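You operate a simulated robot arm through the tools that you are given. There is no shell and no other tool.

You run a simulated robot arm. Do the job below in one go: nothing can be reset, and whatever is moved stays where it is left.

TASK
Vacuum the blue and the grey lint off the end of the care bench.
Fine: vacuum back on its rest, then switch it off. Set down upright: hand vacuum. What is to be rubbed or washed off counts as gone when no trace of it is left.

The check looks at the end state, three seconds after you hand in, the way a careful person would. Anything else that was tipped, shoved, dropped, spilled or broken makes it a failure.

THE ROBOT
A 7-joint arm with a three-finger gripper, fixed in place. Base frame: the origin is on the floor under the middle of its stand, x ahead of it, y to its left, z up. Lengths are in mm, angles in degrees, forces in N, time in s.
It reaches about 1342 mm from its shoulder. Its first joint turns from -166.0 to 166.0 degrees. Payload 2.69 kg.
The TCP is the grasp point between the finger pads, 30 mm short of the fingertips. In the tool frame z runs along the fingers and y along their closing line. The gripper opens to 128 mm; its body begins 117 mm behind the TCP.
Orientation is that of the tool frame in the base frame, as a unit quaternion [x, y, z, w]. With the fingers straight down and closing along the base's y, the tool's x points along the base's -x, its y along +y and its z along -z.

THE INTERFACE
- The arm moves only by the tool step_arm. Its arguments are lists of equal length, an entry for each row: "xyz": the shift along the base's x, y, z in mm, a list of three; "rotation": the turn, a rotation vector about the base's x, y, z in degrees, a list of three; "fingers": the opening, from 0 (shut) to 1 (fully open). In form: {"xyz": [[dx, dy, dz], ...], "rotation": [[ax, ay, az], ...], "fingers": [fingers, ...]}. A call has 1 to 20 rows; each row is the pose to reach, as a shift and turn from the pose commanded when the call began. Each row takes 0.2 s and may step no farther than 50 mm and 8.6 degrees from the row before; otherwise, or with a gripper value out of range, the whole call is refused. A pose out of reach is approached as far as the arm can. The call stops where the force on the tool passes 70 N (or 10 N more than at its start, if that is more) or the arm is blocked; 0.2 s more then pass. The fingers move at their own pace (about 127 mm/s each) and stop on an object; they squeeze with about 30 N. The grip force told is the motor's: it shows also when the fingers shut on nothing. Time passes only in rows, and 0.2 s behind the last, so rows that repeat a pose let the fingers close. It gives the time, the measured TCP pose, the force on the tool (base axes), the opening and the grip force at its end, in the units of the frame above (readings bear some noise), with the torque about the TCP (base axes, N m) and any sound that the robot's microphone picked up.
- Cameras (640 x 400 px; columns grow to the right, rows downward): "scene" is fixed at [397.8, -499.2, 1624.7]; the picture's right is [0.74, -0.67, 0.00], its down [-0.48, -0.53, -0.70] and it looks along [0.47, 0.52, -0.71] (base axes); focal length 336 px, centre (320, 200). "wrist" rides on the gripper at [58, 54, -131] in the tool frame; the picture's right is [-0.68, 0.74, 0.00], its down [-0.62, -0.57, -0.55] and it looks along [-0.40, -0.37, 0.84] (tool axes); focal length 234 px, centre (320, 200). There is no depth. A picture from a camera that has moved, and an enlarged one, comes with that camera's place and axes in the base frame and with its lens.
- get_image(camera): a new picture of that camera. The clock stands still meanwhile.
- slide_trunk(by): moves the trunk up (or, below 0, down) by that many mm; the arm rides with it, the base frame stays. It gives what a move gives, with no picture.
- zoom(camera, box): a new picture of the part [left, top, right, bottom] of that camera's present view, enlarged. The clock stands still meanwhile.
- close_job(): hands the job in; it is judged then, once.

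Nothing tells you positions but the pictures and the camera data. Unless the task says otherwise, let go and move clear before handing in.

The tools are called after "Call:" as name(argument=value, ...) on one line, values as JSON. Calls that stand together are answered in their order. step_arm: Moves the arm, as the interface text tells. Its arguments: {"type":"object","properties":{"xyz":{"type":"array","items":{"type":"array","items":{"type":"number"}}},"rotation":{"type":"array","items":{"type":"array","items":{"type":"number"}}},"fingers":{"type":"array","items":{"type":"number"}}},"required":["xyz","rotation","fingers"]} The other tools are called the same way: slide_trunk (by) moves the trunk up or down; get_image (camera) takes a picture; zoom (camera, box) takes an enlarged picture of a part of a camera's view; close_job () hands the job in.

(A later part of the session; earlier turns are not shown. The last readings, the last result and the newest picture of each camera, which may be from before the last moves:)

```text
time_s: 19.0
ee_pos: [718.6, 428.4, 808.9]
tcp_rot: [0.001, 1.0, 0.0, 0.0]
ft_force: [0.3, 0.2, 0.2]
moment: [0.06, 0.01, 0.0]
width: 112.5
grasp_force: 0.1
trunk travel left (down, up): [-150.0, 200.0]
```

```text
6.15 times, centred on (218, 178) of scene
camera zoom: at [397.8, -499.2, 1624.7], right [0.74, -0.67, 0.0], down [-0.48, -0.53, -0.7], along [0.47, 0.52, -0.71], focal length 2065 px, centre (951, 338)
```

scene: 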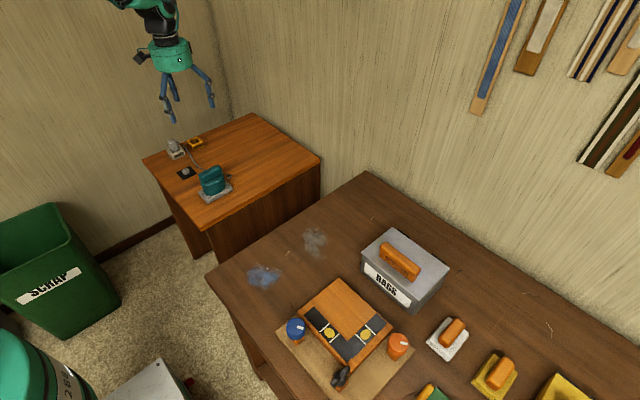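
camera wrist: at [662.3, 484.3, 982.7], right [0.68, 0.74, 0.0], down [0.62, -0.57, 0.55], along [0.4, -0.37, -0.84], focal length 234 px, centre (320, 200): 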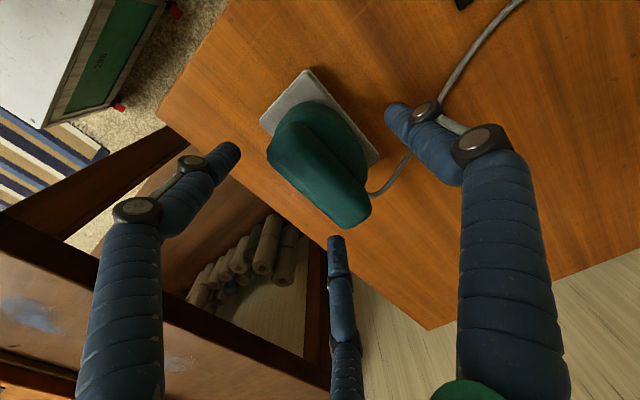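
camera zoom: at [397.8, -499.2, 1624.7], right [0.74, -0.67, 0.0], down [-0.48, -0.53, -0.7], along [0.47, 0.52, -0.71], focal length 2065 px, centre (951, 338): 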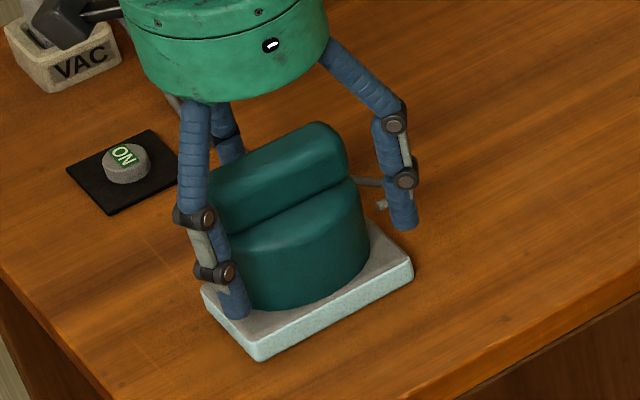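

Everything is clear. I close in stages around the body.

Call:
step_arm(xyz=[[0, 0, 0], [0, 0, 0], [0, 0, 0]], rotation=[[0, 0, 0], [0, 0, 0], [0, 0, 0]], fingers=[0.7, 0.6, 0.6])

Call:
zoom(camera="wrist", box=[200, 60, 440, 260])

Call:
zoom(camera="scene", box=[196, 158, 236, 206])

```text
time_s: 19.8
ee_pos: [720.4, 428.3, 809.4]
tcp_rot: [0.0, 1.0, 0.0, 0.001]
ft_force: [-0.7, 1.1, 0.3]
moment: [0.0, 0.02, -0.02]
width: 76.9
grasp_force: 0.0
trunk travel left (down, up): [-150.0, 200.0]
```

```text
2.00 times, centred on (320, 160) of wrist
camera zoom: at [661.7, 484.2, 941.0], right [0.68, 0.74, 0.0], down [0.62, -0.57, 0.55], along [0.4, -0.37, -0.84], focal length 468 px, centre (320, 280)
```

zoom: 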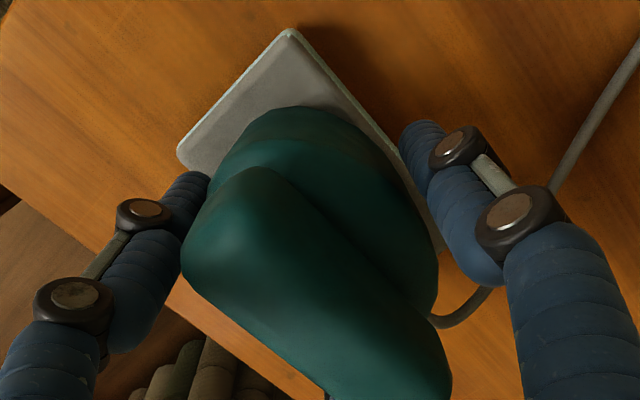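

```text
8.33 times, centred on (216, 182) of scene
camera zoom: at [397.8, -499.2, 1624.7], right [0.74, -0.67, 0.0], down [-0.48, -0.53, -0.7], along [0.47, 0.52, -0.71], focal length 2796 px, centre (1187, 350)
```

zoom: 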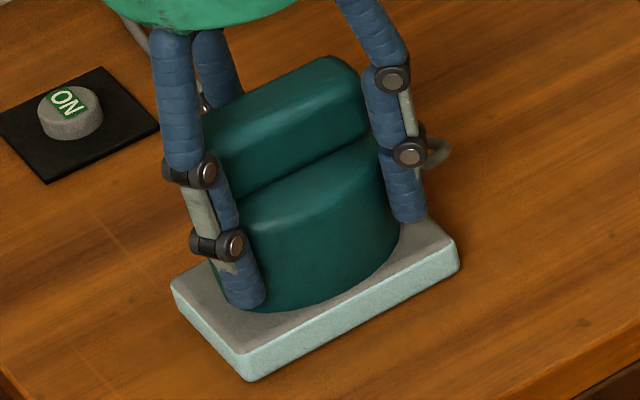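

Still no contact and nothing has moved. I complete the grip.

Call:
step_arm(xyz=[[0, 0, 0], [0, 0, 0], [0, 0, 0], [0, 0, 0], [0, 0, 0]], rotation=[[0, 0, 0], [0, 0, 0], [0, 0, 0], [0, 0, 0], [0, 0, 0]], fingers=[0.5, 0.4, 0.2, 0, 0])

Call:
zoom(camera="wrist", box=[200, 60, 440, 260])

Call:
zoom(camera="scene", box=[196, 158, 236, 206])

```text
time_s: 21.0
ee_pos: [719.7, 428.6, 808.2]
tcp_rot: [0.0, 1.0, 0.0, 0.0]
ft_force: [0.7, -1.3, 2.0]
moment: [-0.04, -0.01, 0.01]
width: 70.8
grasp_force: 30.2
trunk travel left (down, up): [-150.0, 200.0]
```

```text
2.00 times, centred on (320, 160) of wrist
camera zoom: at [661.8, 484.1, 941.2], right [0.68, 0.74, 0.0], down [0.62, -0.57, 0.55], along [0.4, -0.37, -0.84], focal length 468 px, centre (320, 280)
```

zoom: 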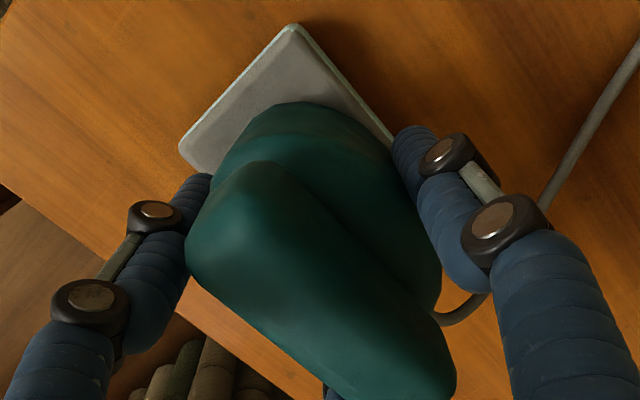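

```text
8.33 times, centred on (216, 182) of scene
camera zoom: at [397.8, -499.2, 1624.7], right [0.74, -0.67, 0.0], down [-0.48, -0.53, -0.7], along [0.47, 0.52, -0.71], focal length 2796 px, centre (1187, 350)
```

zoom: 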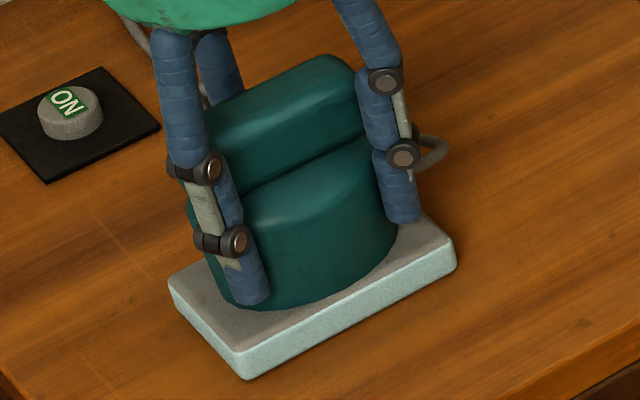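

Firm grip on the body (30 N at 70.8 mm), with only about 2 mm of shift. I nudge it back 2 mm and then lift a little to test.

Call:
step_arm(xyz=[[0, -1, 0], [0, -2, 0], [0, -2, 0], [0, -2, 4], [0, -2, 10], [0, -2, 20], [0, -2, 20]], rotation=[[0, 0, 0], [0, 0, 0], [0, 0, 0], [0, 0, 0], [0, 0, 0], [0, 0, 0], [0, 0, 0]], fingers=[0, 0, 0, 0, 0, 0, 0])

Call:
zoom(camera="scene", box=[190, 145, 245, 210])

Call:
zoom(camera="wrist", box=[200, 60, 440, 260])

```text
time_s: 22.6
ee_pos: [719.8, 425.1, 829.4]
tcp_rot: [0.0, 1.0, -0.001, 0.001]
ft_force: [-0.4, -0.7, -4.4]
moment: [-0.02, -0.02, -0.03]
width: 70.9
grasp_force: 30.0
trunk travel left (down, up): [-150.0, 200.0]
```

```text
6.15 times, centred on (218, 178) of scene
camera zoom: at [397.8, -499.2, 1624.7], right [0.74, -0.67, 0.0], down [-0.48, -0.53, -0.7], along [0.47, 0.52, -0.71], focal length 2065 px, centre (951, 338)
```

zoom: 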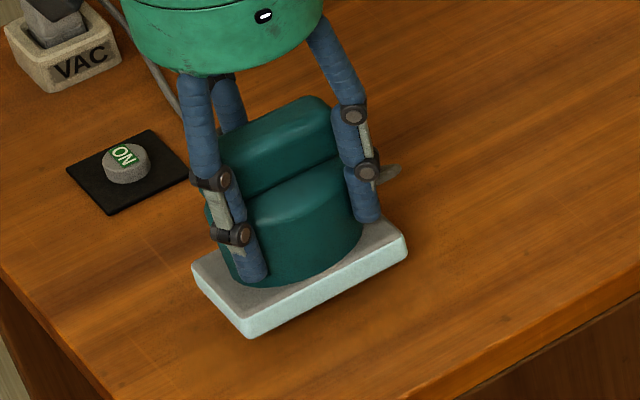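

```text
2.00 times, centred on (320, 160) of wrist
camera zoom: at [661.7, 481.9, 961.1], right [0.68, 0.74, 0.0], down [0.62, -0.57, 0.55], along [0.4, -0.37, -0.84], focal length 468 px, centre (320, 280)
```

zoom: 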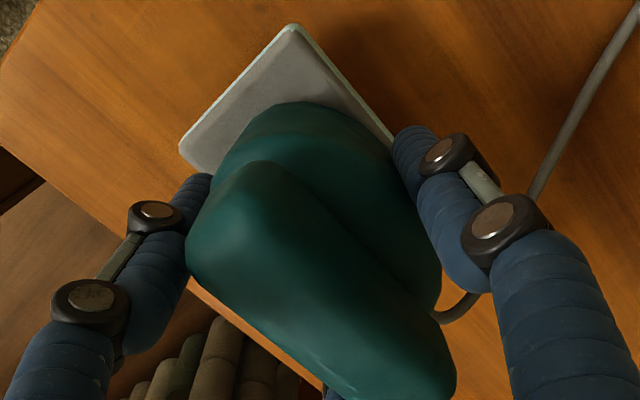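

The grey plate comes up together with the body, so it's the vacuum's own sole plate (its edge lights up when powered). I lift further and look at what lies beneath — the actual rest.

Call:
step_arm(xyz=[[0, 0, 20], [0, 0, 45], [0, 0, 70], [0, 0, 90], [0, 0, 90]], rotation=[[0, 0, 0], [0, 0, 0], [0, 0, 0], [0, 0, 0], [0, 0, 0]], fingers=[0, 0, 0, 0, 0])

Call:
get_image(camera="scene")

Call:
zoom(camera="scene", box=[150, 80, 290, 230])

Call:
get_image(camera="wrist")

```text
time_s: 23.8
ee_pos: [718.8, 424.9, 919.2]
tcp_rot: [0.0, 1.0, 0.0, 0.0]
ft_force: [-0.7, 0.4, -4.5]
moment: [-0.03, -0.05, 0.0]
width: 70.8
grasp_force: 30.1
trunk travel left (down, up): [-150.0, 200.0]
```

```text
taken
```

scene: 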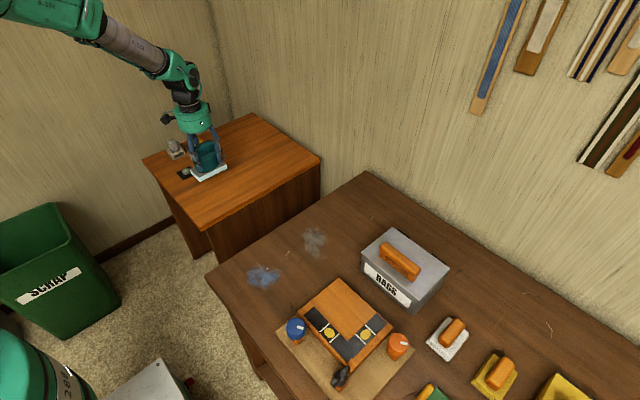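

```text
2.67 times, centred on (220, 155) of scene
camera zoom: at [397.8, -499.2, 1624.7], right [0.74, -0.67, 0.0], down [-0.48, -0.53, -0.7], along [0.47, 0.52, -0.71], focal length 895 px, centre (587, 320)
```

zoom: 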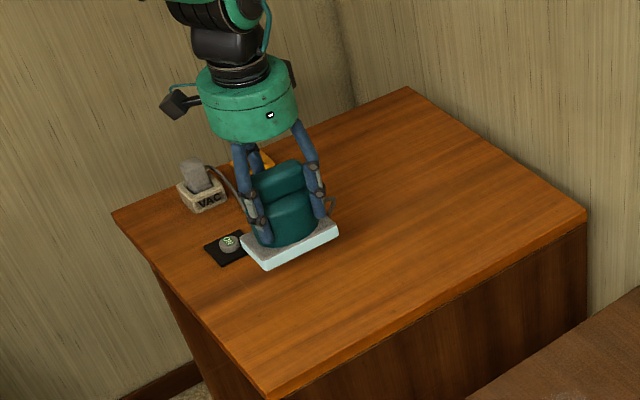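

```text
taken
camera wrist: at [662.0, 481.6, 1050.7], right [0.68, 0.74, 0.0], down [0.62, -0.57, 0.55], along [0.4, -0.37, -0.84], focal length 234 px, centre (320, 200)
```

wrist: 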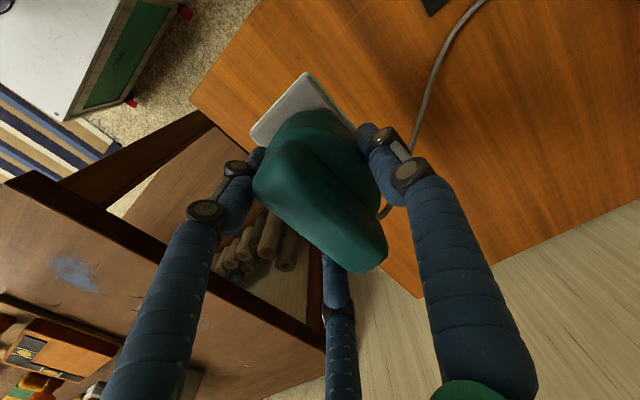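

No separate stand is visible; I zoom on the spot where the vacuum stood to see whether a mark or thin rest is there.

Call:
zoom(camera="scene", box=[180, 160, 260, 225])

Call:
zoom(camera="scene", box=[160, 130, 250, 190])

```text
6.15 times, centred on (220, 192) of scene
camera zoom: at [397.8, -499.2, 1624.7], right [0.74, -0.67, 0.0], down [-0.48, -0.53, -0.7], along [0.47, 0.52, -0.71], focal length 2065 px, centre (935, 246)
```

zoom: 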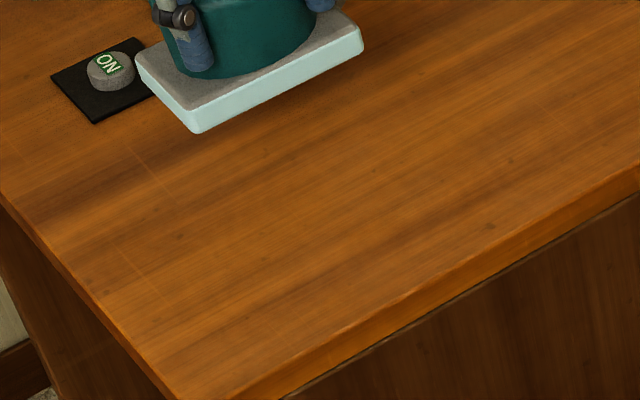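

```text
6.67 times, centred on (205, 160) of scene
camera zoom: at [397.8, -499.2, 1624.7], right [0.74, -0.67, 0.0], down [-0.48, -0.53, -0.7], along [0.47, 0.52, -0.71], focal length 2237 px, centre (1087, 467)
```

zoom: 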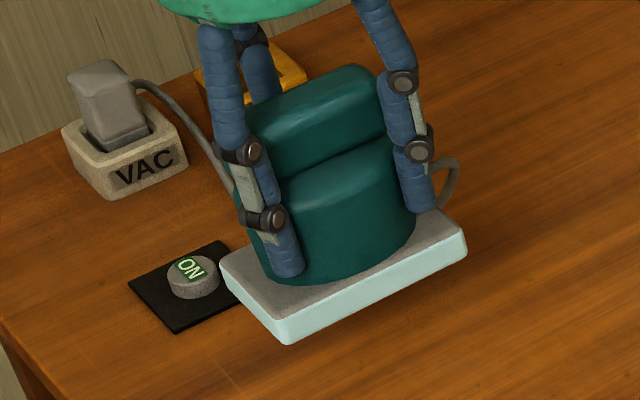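

The vacuum's place is simply that spot on the side table, so I'll return it there exactly (commanded pose about x 719.6, y 426.3, z 808.4). Now I carry it across to above the bench, watching force, cord and plug.

Call:
step_arm(xyz=[[-5, -15, 5], [-13, -45, 10], [-22, -80, 10], [-31, -115, 10], [-40, -150, 10], [-49, -185, 10], [-58, -220, 10], [-67, -255, 10], [-76, -290, 10], [-85, -320, 10], [-92, -345, 10], [-96, -360, 10], [-96, -360, 10]], rotation=[[0, 0, 0], [0, 0, 0], [0, 0, 0], [0, 0, 0], [0, 0, 0], [0, 0, 0], [0, 0, 0], [0, 0, 0], [0, 0, 0], [0, 0, 0], [0, 0, 0], [0, 0, 0], [0, 0, 0]], fingers=[0, 0, 0, 0, 0, 0, 0, 0, 0, 0, 0, 0, 0])

Call:
get_image(camera="scene")

Call:
get_image(camera="wrist")

```text
time_s: 26.6
ee_pos: [623.5, 65.4, 930.4]
tcp_rot: [0.0, 1.0, 0.0, 0.0]
ft_force: [0.7, -0.4, -4.5]
moment: [-0.02, 0.0, 0.01]
width: 70.9
grasp_force: 29.9
trunk travel left (down, up): [-150.0, 200.0]
```

```text
taken
```

scene: 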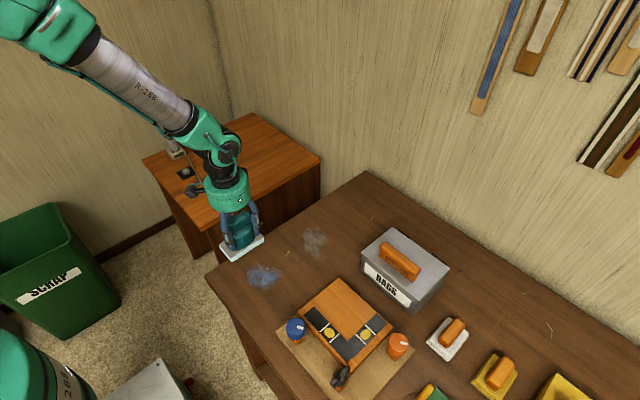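

```text
taken
camera wrist: at [566.1, 121.3, 1060.9], right [0.68, 0.74, 0.0], down [0.62, -0.57, 0.55], along [0.4, -0.37, -0.84], focal length 234 px, centre (320, 200)
```

wrist: 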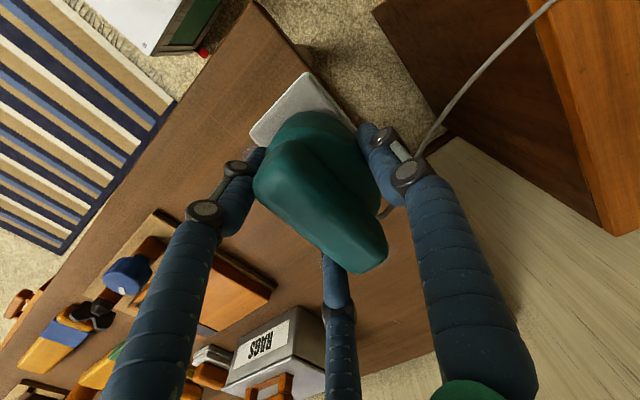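

The carry went smoothly and the cord trails along. I check the plug and the relative position of the vacuum to the lint.

Call:
zoom(camera="scene", box=[150, 130, 250, 200])

Call:
zoom(camera="scene", box=[200, 200, 350, 310])

```text
5.71 times, centred on (200, 165) of scene
camera zoom: at [397.8, -499.2, 1624.7], right [0.74, -0.67, 0.0], down [-0.48, -0.53, -0.7], along [0.47, 0.52, -0.71], focal length 1918 px, centre (1006, 400)
```

zoom: 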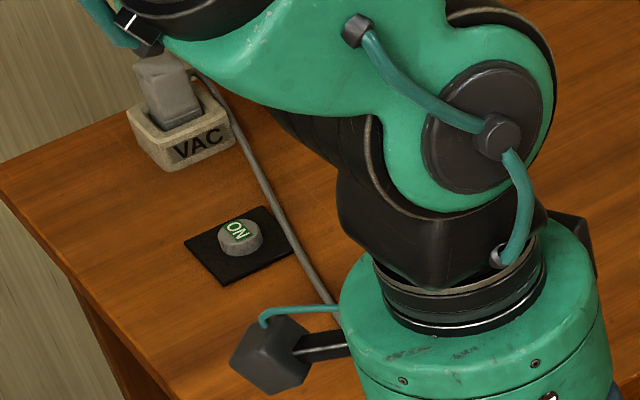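

```text
3.64 times, centred on (275, 255) of scene
camera zoom: at [397.8, -499.2, 1624.7], right [0.74, -0.67, 0.0], down [-0.48, -0.53, -0.7], along [0.47, 0.52, -0.71], focal length 1220 px, centre (484, 0)
```

zoom: 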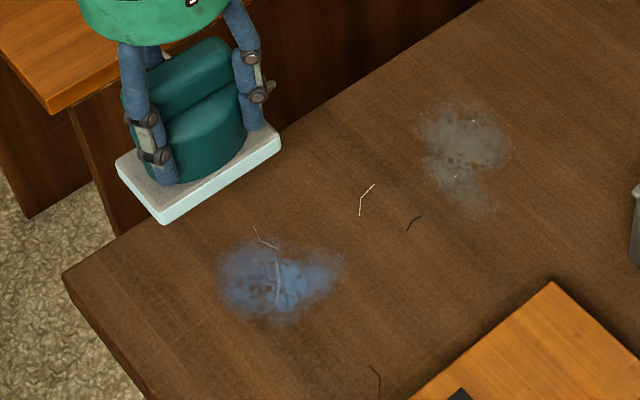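

The plug and switch are fine and forces show no cord pull. The blue lint is centred near (622, -15) and the grey near (814, -19), bench top ≈ 792. I move over the near side of the blue patch and descend to just above the bench.

Call:
step_arm(xyz=[[-6, -22, -15], [-12.6, -44, -30], [-12.6, -44, -45], [-12.6, -44, -56], [-12.6, -44, -60], [-12.6, -44, -60]], rotation=[[0, 0, 0], [0, 0, 0], [0, 0, 0], [0, 0, 0], [0, 0, 0], [0, 0, 0]], fingers=[0, 0, 0, 0, 0, 0])

Call:
zoom(camera="scene", box=[200, 200, 350, 310])

```text
time_s: 28.0
ee_pos: [610.7, 21.1, 869.4]
tcp_rot: [0.0, 1.0, 0.0, 0.0]
ft_force: [-0.9, -1.0, 1.7]
moment: [0.12, 0.16, 0.04]
width: 70.8
grasp_force: 30.1
trunk travel left (down, up): [-150.0, 200.0]
```

```text
3.64 times, centred on (275, 255) of scene
camera zoom: at [397.8, -499.2, 1624.7], right [0.74, -0.67, 0.0], down [-0.48, -0.53, -0.7], along [0.47, 0.52, -0.71], focal length 1220 px, centre (484, 0)
```

zoom: 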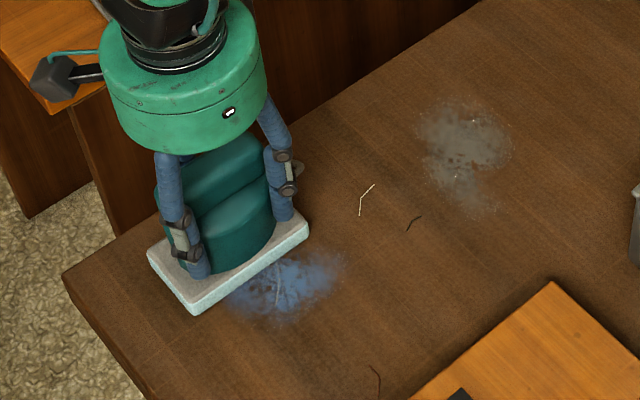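

The force reading shows the sole has just touched the bench (about 6 N), so this is a good height. I sweep slowly across the blue patch in -y.

Call:
step_arm(xyz=[[0, -12, 0], [0, -24, 0], [0, -36, 0], [0, -48, 0], [0, -60, 0], [0, -72, 0], [0, -84, 0], [0, -92, 0]], rotation=[[0, 0, 0], [0, 0, 0], [0, 0, 0], [0, 0, 0], [0, 0, 0], [0, 0, 0], [0, 0, 0], [0, 0, 0]], fingers=[0, 0, 0, 0, 0, 0, 0, 0])

Call:
get_image(camera="scene")

Call:
zoom(camera="scene", box=[200, 200, 350, 310])

```text
time_s: 29.8
ee_pos: [612.0, -69.8, 869.6]
tcp_rot: [0.0, 1.0, 0.0, 0.0]
ft_force: [0.1, 1.9, 11.7]
moment: [0.21, -0.07, -0.02]
width: 71.0
grasp_force: 30.2
trunk travel left (down, up): [-150.0, 200.0]
```

```text
taken
```

scene: 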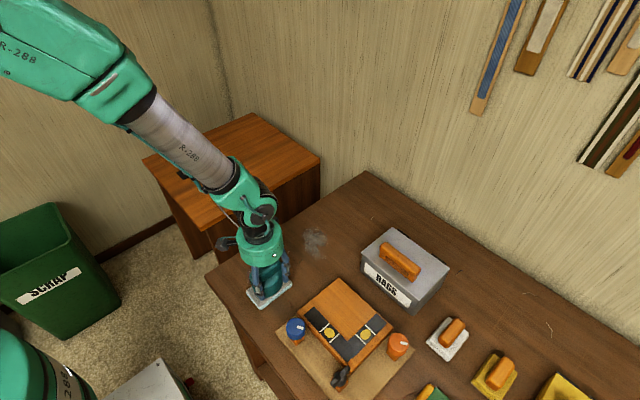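

```text
3.64 times, centred on (275, 255) of scene
camera zoom: at [397.8, -499.2, 1624.7], right [0.74, -0.67, 0.0], down [-0.48, -0.53, -0.7], along [0.47, 0.52, -0.71], focal length 1220 px, centre (484, 0)
```

zoom: 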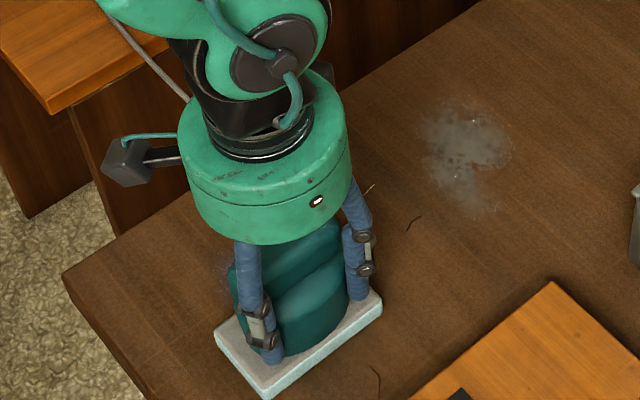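

Most of the blue is already gone. I shift over by 26 mm and sweep back, easing the contact slightly, to take what remains at the edges.

Call:
step_arm(xyz=[[10, 0, 0.5], [20, 0, 0.7], [26, 0, 0.7], [26, 12, 0.7], [26, 24, 0.7], [26, 36, 0.7], [26, 48, 0.7], [26, 60, 0.7], [26, 72, 0.7], [26, 84, 0.7], [26, 96, 0.7], [26, 104, 0.7]], rotation=[[0, 0, 0], [0, 0, 0], [0, 0, 0], [0, 0, 0], [0, 0, 0], [0, 0, 0], [0, 0, 0], [0, 0, 0], [0, 0, 0], [0, 0, 0], [0, 0, 0], [0, 0, 0]], fingers=[0, 0, 0, 0, 0, 0, 0, 0, 0, 0, 0, 0])

Call:
zoom(camera="scene", box=[200, 200, 350, 310])

```text
time_s: 32.4
ee_pos: [637.3, 33.9, 869.0]
tcp_rot: [0.0, 1.0, -0.001, -0.001]
ft_force: [-0.7, 0.1, -4.5]
moment: [-0.03, -0.01, 0.01]
width: 70.9
grasp_force: 30.2
trunk travel left (down, up): [-150.0, 200.0]
```

```text
3.64 times, centred on (275, 255) of scene
camera zoom: at [397.8, -499.2, 1624.7], right [0.74, -0.67, 0.0], down [-0.48, -0.53, -0.7], along [0.47, 0.52, -0.71], focal length 1220 px, centre (484, 0)
```

zoom: 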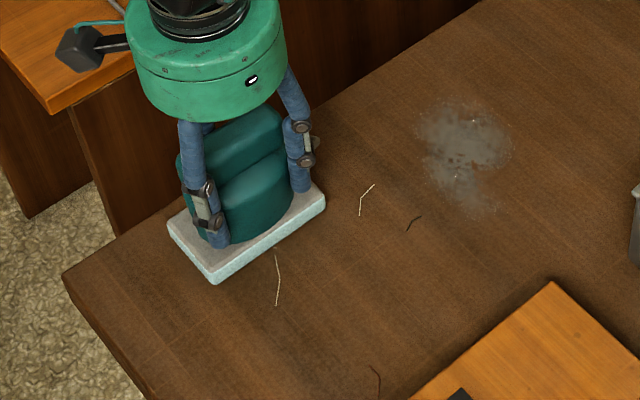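

The blue patch looks cleared apart from loose thread decor. I lift a touch and move over to the near side of the grey patch, then inspect the blue area.

Call:
step_arm(xyz=[[0, 0, 6], [30, 0, 8], [65, 0, 8], [100, 0, 8], [135, 0, 8], [158, 0, 8], [164, 0, 6], [164, 0, 3], [164, 0, 3]], rotation=[[0, 0, 0], [0, 0, 0], [0, 0, 0], [0, 0, 0], [0, 0, 0], [0, 0, 0], [0, 0, 0], [0, 0, 0], [0, 0, 0]], fingers=[0, 0, 0, 0, 0, 0, 0, 0, 0])

Call:
zoom(camera="scene", box=[205, 230, 315, 310])

Call:
get_image(camera="scene")

```text
time_s: 34.4
ee_pos: [800.2, 35.3, 872.1]
tcp_rot: [-0.001, 1.0, -0.001, 0.0]
ft_force: [-0.3, 0.4, -4.2]
moment: [-0.05, -0.02, -0.02]
width: 70.6
grasp_force: 30.0
trunk travel left (down, up): [-150.0, 200.0]
```

```text
5.00 times, centred on (260, 270) of scene
camera zoom: at [397.8, -499.2, 1624.7], right [0.74, -0.67, 0.0], down [-0.48, -0.53, -0.7], along [0.47, 0.52, -0.71], focal length 1678 px, centre (620, -150)
```

zoom: 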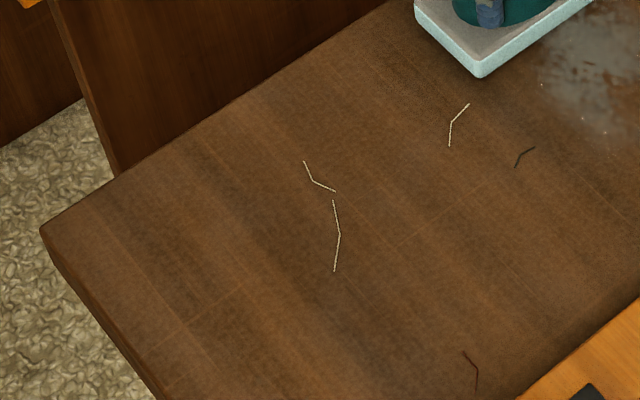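

```text
taken
```

scene: 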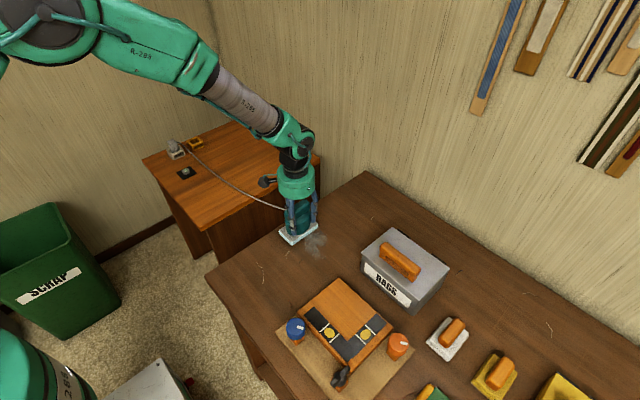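

The blue lint is gone without trace. Now I set the sole down next to the grey patch and check contact.

Call:
step_arm(xyz=[[0, 0, -2], [0, 0, -3], [0, 0, -3.6]], rotation=[[0, 0, 0], [0, 0, 0], [0, 0, 0]], fingers=[0, 0, 0])

```text
time_s: 35.2
ee_pos: [801.1, 33.6, 869.0]
tcp_rot: [0.0, 1.0, 0.0, 0.001]
ft_force: [-2.2, 0.5, 1.2]
moment: [0.17, 0.39, 0.01]
width: 70.6
grasp_force: 30.4
trunk travel left (down, up): [-150.0, 200.0]
```

Light contact (about 6 N). I sweep -y across the grey patch, step over, and sweep back.

Call:
step_arm(xyz=[[0, -12, 0], [0, -24, 0], [0, -36, 0], [0, -48, 0], [0, -60, 0], [0, -72, 0], [0, -84, 0], [0, -96, 0], [0, -108, 0], [0, -116, 0]], rotation=[[0, 0, 0], [0, 0, 0], [0, 0, 0], [0, 0, 0], [0, 0, 0], [0, 0, 0], [0, 0, 0], [0, 0, 0], [0, 0, 0], [0, 0, 0]], fingers=[0, 0, 0, 0, 0, 0, 0, 0, 0, 0])

Call:
zoom(camera="scene", box=[250, 190, 400, 300])

```text
time_s: 37.4
ee_pos: [800.1, -83.1, 870.1]
tcp_rot: [0.0, 1.0, 0.0, 0.0]
ft_force: [-0.4, 1.2, 3.2]
moment: [0.04, -0.2, 0.04]
width: 70.7
grasp_force: 30.1
trunk travel left (down, up): [-150.0, 200.0]
```

```text
3.64 times, centred on (325, 245) of scene
camera zoom: at [397.8, -499.2, 1624.7], right [0.74, -0.67, 0.0], down [-0.48, -0.53, -0.7], along [0.47, 0.52, -0.71], focal length 1220 px, centre (302, 36)
```

zoom: 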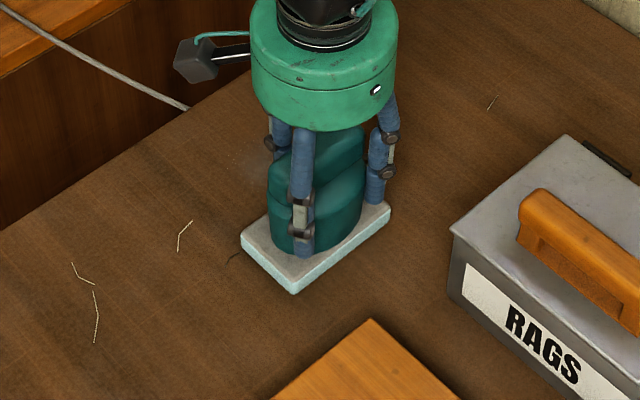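

One faint speck remains at the near-left of the grey spot. I step over and sweep back, going further in +y this time.

Call:
step_arm(xyz=[[12, 0, 0], [26, 0, 0], [26, 12, 0], [26, 24, 0], [26, 36, 0], [26, 48, 0], [26, 60, 0], [26, 72, 0], [26, 84, 0], [26, 96, 0], [26, 108, 0], [26, 120, -0.3], [26, 124, -0.3]], rotation=[[0, 0, 0], [0, 0, 0], [0, 0, 0], [0, 0, 0], [0, 0, 0], [0, 0, 0], [0, 0, 0], [0, 0, 0], [0, 0, 0], [0, 0, 0], [0, 0, 0], [0, 0, 0], [0, 0, 0]], fingers=[0, 0, 0, 0, 0, 0, 0, 0, 0, 0, 0, 0, 0])

Call:
zoom(camera="scene", box=[250, 190, 400, 300])

```text
time_s: 40.2
ee_pos: [827.2, 42.1, 869.2]
tcp_rot: [0.0, 1.0, 0.0, 0.0]
ft_force: [0.3, -2.4, 7.8]
moment: [-0.08, -0.04, -0.03]
width: 70.7
grasp_force: 30.3
trunk travel left (down, up): [-150.0, 200.0]
```

```text
3.64 times, centred on (325, 245) of scene
camera zoom: at [397.8, -499.2, 1624.7], right [0.74, -0.67, 0.0], down [-0.48, -0.53, -0.7], along [0.47, 0.52, -0.71], focal length 1220 px, centre (302, 36)
```

zoom: 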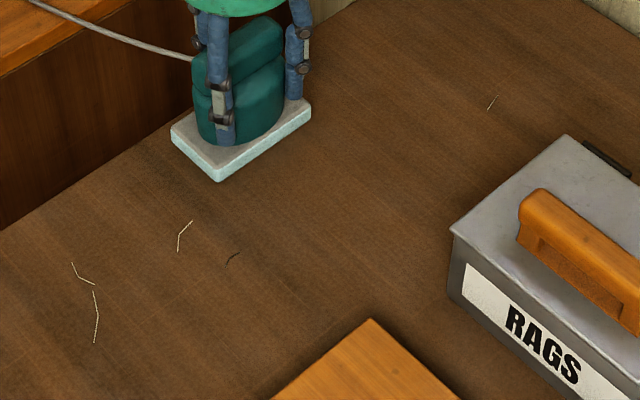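

The grey patch looks cleared. For certainty I make one more pass through its middle, then lift and inspect everything.

Call:
step_arm(xyz=[[-12, 0, 0.2], [-24, 0, 0.3], [-34, 0, 0.3], [-34, -14, 0.3], [-34, -28, 0.3], [-30, -42, 0.3], [-26, -56, 0.3], [-22, -70, 0.3], [-18, -84, 0.3], [-16, -98, 0.3], [-16, -98, 3], [-16, -98, 12], [-16, -98, 25]], rotation=[[0, 0, 0], [0, 0, 0], [0, 0, 0], [0, 0, 0], [0, 0, 0], [0, 0, 0], [0, 0, 0], [0, 0, 0], [0, 0, 0], [0, 0, 0], [0, 0, 0], [0, 0, 0], [0, 0, 0]], fingers=[0, 0, 0, 0, 0, 0, 0, 0, 0, 0, 0, 0, 0])

Call:
zoom(camera="scene", box=[250, 180, 400, 290])

```text
time_s: 43.0
ee_pos: [811.0, -56.3, 895.2]
tcp_rot: [0.0, 1.0, 0.0, 0.0]
ft_force: [0.4, -0.7, -5.1]
moment: [-0.03, 0.01, -0.01]
width: 70.8
grasp_force: 29.6
trunk travel left (down, up): [-150.0, 200.0]
```

```text
3.64 times, centred on (325, 235) of scene
camera zoom: at [397.8, -499.2, 1624.7], right [0.74, -0.67, 0.0], down [-0.48, -0.53, -0.7], along [0.47, 0.52, -0.71], focal length 1220 px, centre (302, 73)
```

zoom: 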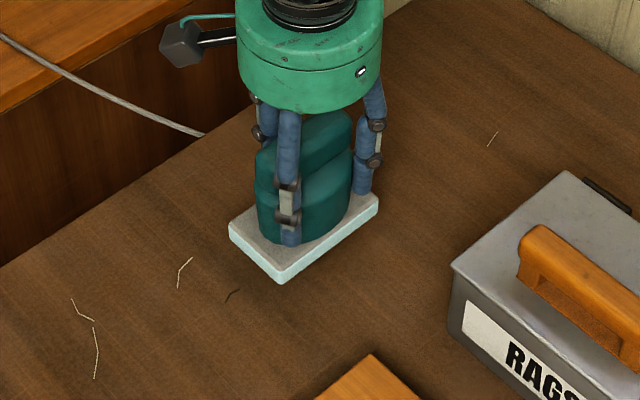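

The sweep is done. I raise the vacuum and carry it back toward the side table, then inspect the bench before setting down.

Call:
step_arm(xyz=[[0, 5, 20], [-3, 25, 36], [-9, 60, 36], [-16, 95, 36], [-22, 130, 36], [-29, 165, 36], [-36, 200, 36], [-42, 235, 36], [-49, 270, 36], [-56, 305, 36], [-63, 340, 36], [-70, 375, 36], [-77, 410, 36], [-84, 445, 36], [-89, 470, 36], [-91.4, 482, 36], [-91.4, 482, 36]], rotation=[[0, 0, 0], [0, 0, 0], [0, 0, 0], [0, 0, 0], [0, 0, 0], [0, 0, 0], [0, 0, 0], [0, 0, 0], [0, 0, 0], [0, 0, 0], [0, 0, 0], [0, 0, 0], [0, 0, 0], [0, 0, 0], [0, 0, 0], [0, 0, 0], [0, 0, 0]], fingers=[0, 0, 0, 0, 0, 0, 0, 0, 0, 0, 0, 0, 0, 0, 0, 0, 0])

Call:
get_image(camera="scene")

Call:
zoom(camera="scene", box=[200, 190, 380, 310])

Call:
zoom(camera="scene", box=[150, 110, 270, 215])

Call:
get_image(camera="wrist")

```text
time_s: 46.6
ee_pos: [718.9, 425.8, 930.4]
tcp_rot: [0.001, 1.0, 0.0, 0.0]
ft_force: [0.1, 0.4, -3.7]
moment: [-0.02, 0.01, -0.01]
width: 70.6
grasp_force: 30.5
trunk travel left (down, up): [-150.0, 200.0]
```

```text
taken
```

scene: 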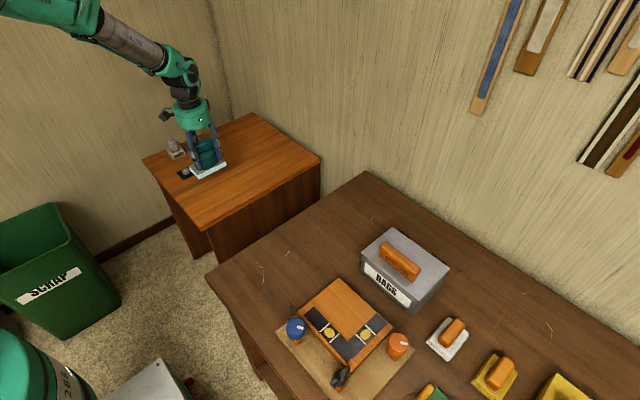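

```text
3.33 times, centred on (290, 250) of scene
camera zoom: at [397.8, -499.2, 1624.7], right [0.74, -0.67, 0.0], down [-0.48, -0.53, -0.7], along [0.47, 0.52, -0.71], focal length 1119 px, centre (420, 33)
```

zoom: 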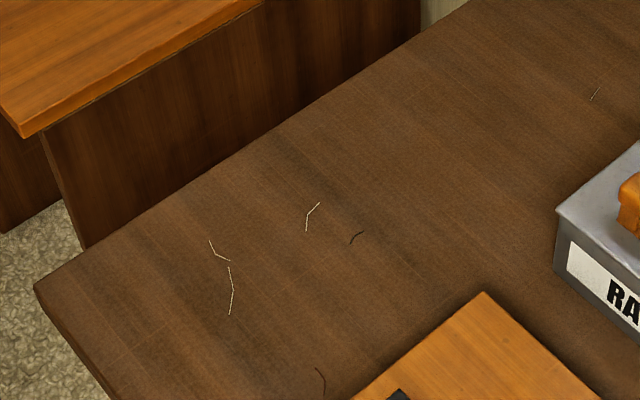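

```text
3.81 times, centred on (210, 162) of scene
camera zoom: at [397.8, -499.2, 1624.7], right [0.74, -0.67, 0.0], down [-0.48, -0.53, -0.7], along [0.47, 0.52, -0.71], focal length 1278 px, centre (739, 343)
```

zoom: 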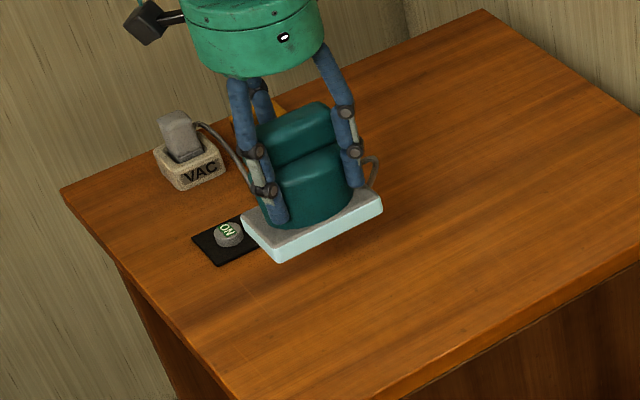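

```text
taken
camera wrist: at [662.4, 482.2, 1061.7], right [0.68, 0.74, 0.0], down [0.62, -0.57, 0.55], along [0.4, -0.37, -0.84], focal length 234 px, centre (320, 200)
```

wrist: 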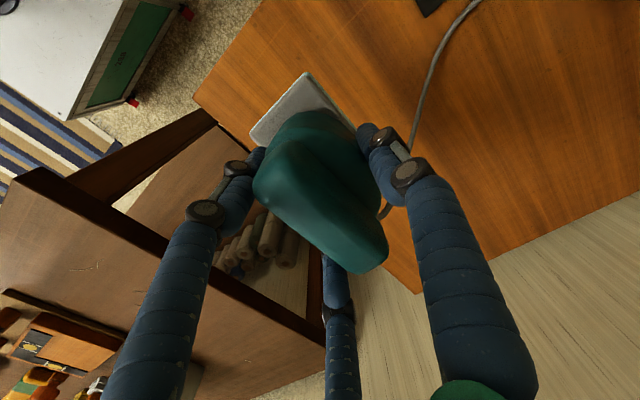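

The bench end looks clean. I zoom tightly on both former patches to be sure no trace remains before setting the vacuum down.

Call:
zoom(camera="scene", box=[235, 250, 300, 300])

Call:
zoom(camera="scene", box=[285, 215, 350, 265])

Call:
zoom(camera="wrist", box=[0, 200, 220, 360])

```text
8.00 times, centred on (268, 275) of scene
camera zoom: at [397.8, -499.2, 1624.7], right [0.74, -0.67, 0.0], down [-0.48, -0.53, -0.7], along [0.47, 0.52, -0.71], focal length 2684 px, centre (740, -400)
```

zoom: 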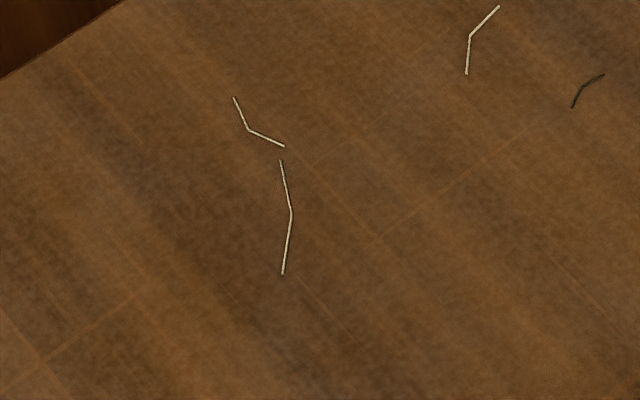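

```text
8.00 times, centred on (318, 240) of scene
camera zoom: at [397.8, -499.2, 1624.7], right [0.74, -0.67, 0.0], down [-0.48, -0.53, -0.7], along [0.47, 0.52, -0.71], focal length 2684 px, centre (340, -120)
```

zoom: 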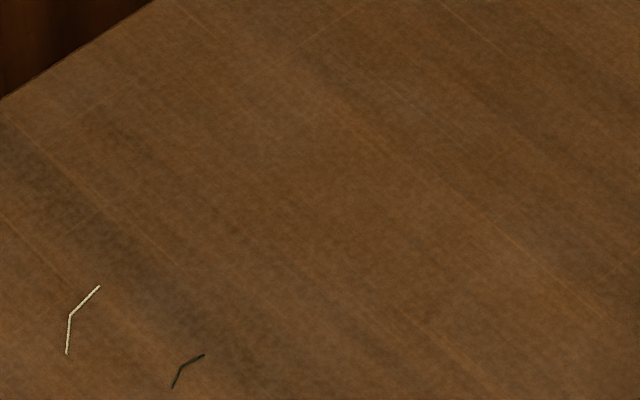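

```text
2.50 times, centred on (110, 280) of wrist
camera zoom: at [662.4, 482.2, 1061.7], right [0.68, 0.74, 0.0], down [0.62, -0.57, 0.55], along [0.4, -0.37, -0.84], focal length 585 px, centre (845, 0)
```

zoom: 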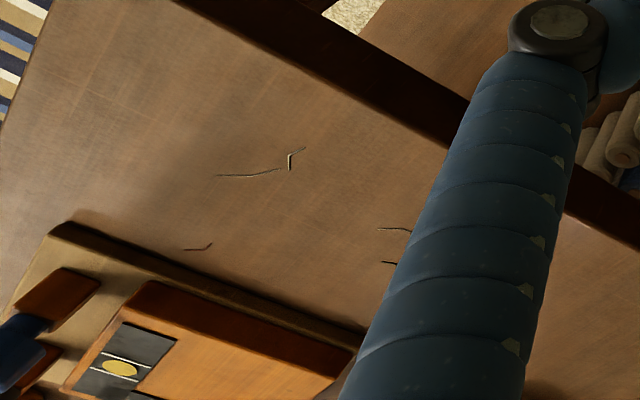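

Both patches are completely gone; only the thread scraps that were there before remain. Now I lower the vacuum to its place, slowing before contact.

Call:
step_arm(xyz=[[0, 0, -20], [0, 0, -45], [0, 0, -70], [0, 0, -90], [0, 0, -105], [0, 0, -114], [0, 0, -117], [0, 0, -117]], rotation=[[0, 0, 0], [0, 0, 0], [0, 0, 0], [0, 0, 0], [0, 0, 0], [0, 0, 0], [0, 0, 0], [0, 0, 0]], fingers=[0, 0, 0, 0, 0, 0, 0, 0])

Call:
zoom(camera="scene", box=[196, 158, 236, 206])

```text
time_s: 48.4
ee_pos: [719.6, 425.5, 812.2]
tcp_rot: [0.0, 1.0, 0.0, 0.0]
ft_force: [-0.4, 0.7, -4.6]
moment: [-0.02, 0.02, 0.03]
width: 70.9
grasp_force: 30.2
trunk travel left (down, up): [-150.0, 200.0]
```

```text
8.33 times, centred on (216, 182) of scene
camera zoom: at [397.8, -499.2, 1624.7], right [0.74, -0.67, 0.0], down [-0.48, -0.53, -0.7], along [0.47, 0.52, -0.71], focal length 2796 px, centre (1187, 350)
```

zoom: 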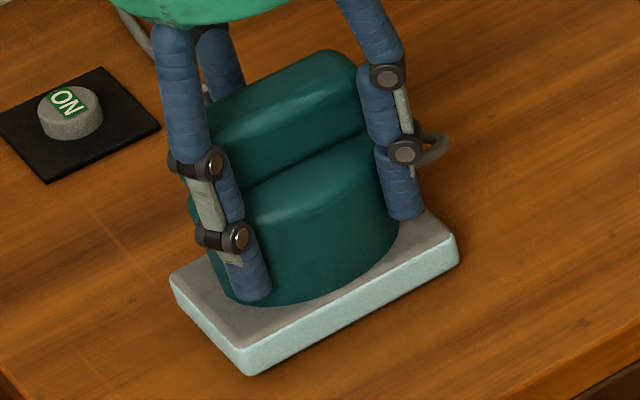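

It is aligned within about a millimetre and roughly 4 mm above the table. I lower the last millimetres while watching the force.

Call:
step_arm(xyz=[[0, 0, -1.5], [0, 0, -2.5], [0, 0, -3.5], [0, 0, -3.8]], rotation=[[0, 0, 0], [0, 0, 0], [0, 0, 0], [0, 0, 0]], fingers=[0, 0, 0, 0])

Call:
zoom(camera="scene", box=[196, 158, 236, 206])

```text
time_s: 49.4
ee_pos: [719.6, 426.6, 808.2]
tcp_rot: [0.0, 1.0, -0.001, -0.001]
ft_force: [-2.1, -0.1, -1.0]
moment: [0.09, 0.24, -0.04]
width: 70.8
grasp_force: 30.1
trunk travel left (down, up): [-150.0, 200.0]
```

```text
8.33 times, centred on (216, 182) of scene
camera zoom: at [397.8, -499.2, 1624.7], right [0.74, -0.67, 0.0], down [-0.48, -0.53, -0.7], along [0.47, 0.52, -0.71], focal length 2796 px, centre (1187, 350)
```

zoom: 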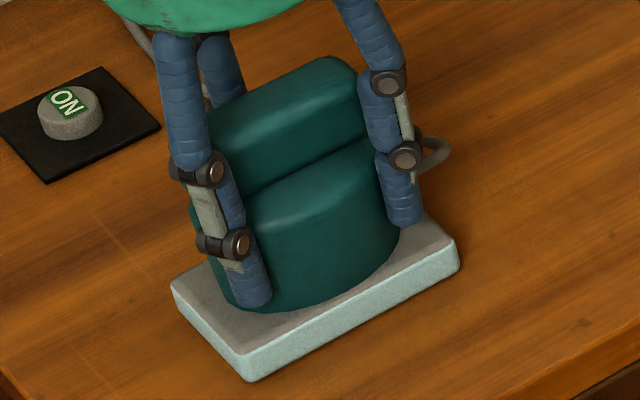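

Contact with the table is made and the vacuum stands just where it did at first. I open the fingers to release it.

Call:
step_arm(xyz=[[0, 0, 0], [0, 0, 0], [0, 0, 0], [0, 0, 0]], rotation=[[0, 0, 0], [0, 0, 0], [0, 0, 0], [0, 0, 0]], fingers=[0.65, 0.8, 0.88, 0.88])

Call:
zoom(camera="scene", box=[190, 145, 245, 210])

Call:
get_image(camera="wrist")

```text
time_s: 50.4
ee_pos: [719.1, 424.6, 810.6]
tcp_rot: [0.0, 1.0, 0.0, 0.0]
ft_force: [-0.4, -0.3, 0.0]
moment: [-0.03, 0.02, 0.02]
width: 112.5
grasp_force: 0.1
trunk travel left (down, up): [-150.0, 200.0]
```

```text
6.15 times, centred on (218, 178) of scene
camera zoom: at [397.8, -499.2, 1624.7], right [0.74, -0.67, 0.0], down [-0.48, -0.53, -0.7], along [0.47, 0.52, -0.71], focal length 2065 px, centre (951, 338)
```

zoom: 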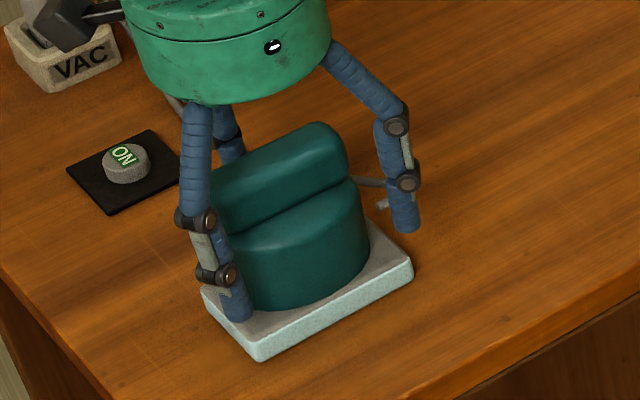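

```text
taken
camera wrist: at [661.7, 481.9, 940.8], right [0.68, 0.74, 0.0], down [0.62, -0.57, 0.55], along [0.4, -0.37, -0.84], focal length 234 px, centre (320, 200)
```

wrist: 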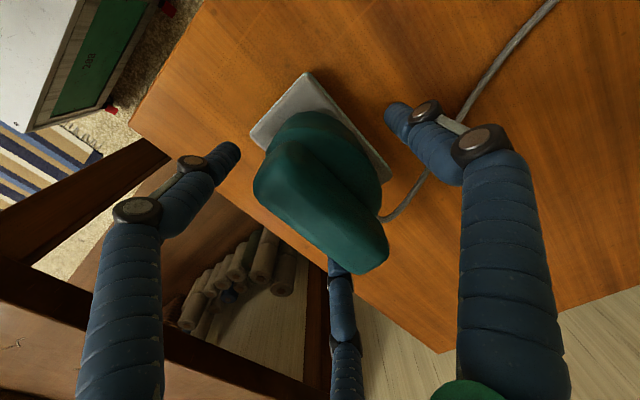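

The vacuum stands free and upright. I rise straight up, then close the fingers and move above the switch.

Call:
step_arm(xyz=[[0, 0, 15], [0, 0, 40], [0, 0, 70], [0, 0, 100], [0, 0, 120], [-6, 37, 120], [-12, 74, 120], [-18, 111, 120], [-25, 148, 115], [-31.5, 187.2, 100], [-31.5, 187.2, 80], [-31.5, 187.2, 80]], rotation=[[0, 0, 0], [0, 0, 0], [0, 0, 0], [0, 0, 0], [0, 0, 0], [0, 0, 0], [0, 0, 0], [0, 0, 0], [0, 0, 0], [0, 0, 0], [0, 0, 0], [0, 0, 0]], fingers=[0.88, 0.88, 0.88, 0.88, 0.8, 0.6, 0.3, 0, 0, 0, 0, 0])

Call:
zoom(camera="scene", box=[150, 110, 250, 210])

Call:
zoom(camera="wrist", box=[270, 80, 370, 180])

```text
time_s: 53.0
ee_pos: [688.7, 613.8, 889.5]
tcp_rot: [0.001, 1.0, 0.0, 0.0]
ft_force: [-0.2, 0.5, 0.6]
moment: [0.0, 0.03, -0.02]
width: 2.0
grasp_force: 29.7
trunk travel left (down, up): [-150.0, 200.0]
```

```text
4.00 times, centred on (200, 160) of scene
camera zoom: at [397.8, -499.2, 1624.7], right [0.74, -0.67, 0.0], down [-0.48, -0.53, -0.7], along [0.47, 0.52, -0.71], focal length 1342 px, centre (800, 360)
```

zoom: 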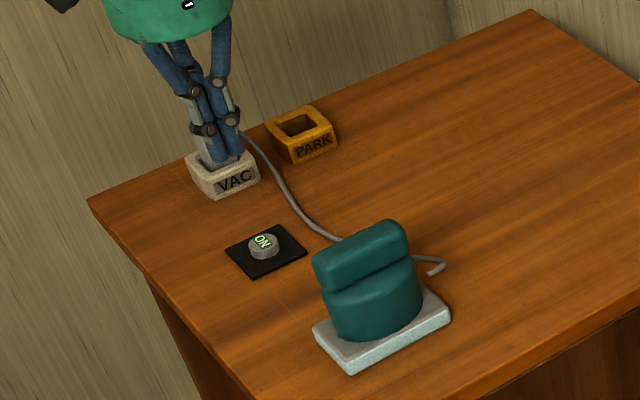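

```text
4.00 times, centred on (320, 130) of wrist
camera zoom: at [630.8, 669.3, 1020.8], right [0.68, 0.74, 0.0], down [0.62, -0.57, 0.55], along [0.4, -0.37, -0.84], focal length 937 px, centre (320, 480)
```

zoom: 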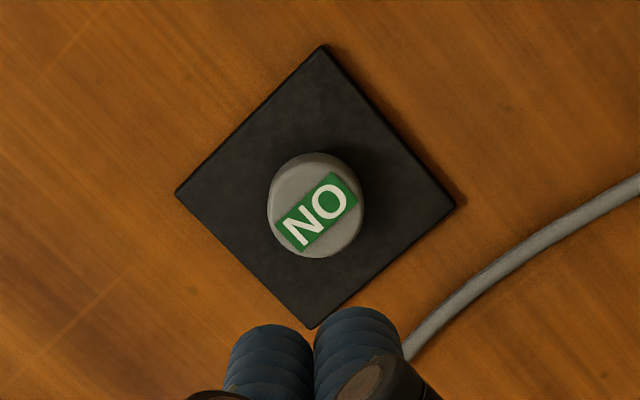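

The vacuum is back in place and the fingertips are over the switch, aligned as before. I descend to just above it, then press the same depth as the first time.

Call:
step_arm(xyz=[[0, 0, -35], [0, 0, -70], [0, 0, -95], [0, 0, -104], [0, 0, -104]], rotation=[[0, 0, 0], [0, 0, 0], [0, 0, 0], [0, 0, 0], [0, 0, 0]], fingers=[0, 0, 0, 0, 0])

Call:
step_arm(xyz=[[0, 0, -2], [0, 0, -4], [0, 0, -5], [0, 0, -6]], rotation=[[0, 0, 0], [0, 0, 0], [0, 0, 0], [0, 0, 0]], fingers=[0, 0, 0, 0])

```text
time_s: 54.2
ee_pos: [687.1, 613.1, 784.4]
tcp_rot: [0.0, 1.0, 0.0, 0.0]
ft_force: [-0.1, 0.3, 0.5]
moment: [-0.02, 0.0, 0.04]
width: 1.7
grasp_force: 29.6
trunk travel left (down, up): [-150.0, 200.0]
```

```text
time_s: 55.2
ee_pos: [687.3, 612.3, 779.7]
tcp_rot: [0.0, 1.0, 0.0, 0.0]
ft_force: [1.1, -1.1, 3.4]
moment: [-0.03, -0.02, -0.04]
width: 1.8
grasp_force: 29.9
trunk travel left (down, up): [-150.0, 200.0]
heard: click
```

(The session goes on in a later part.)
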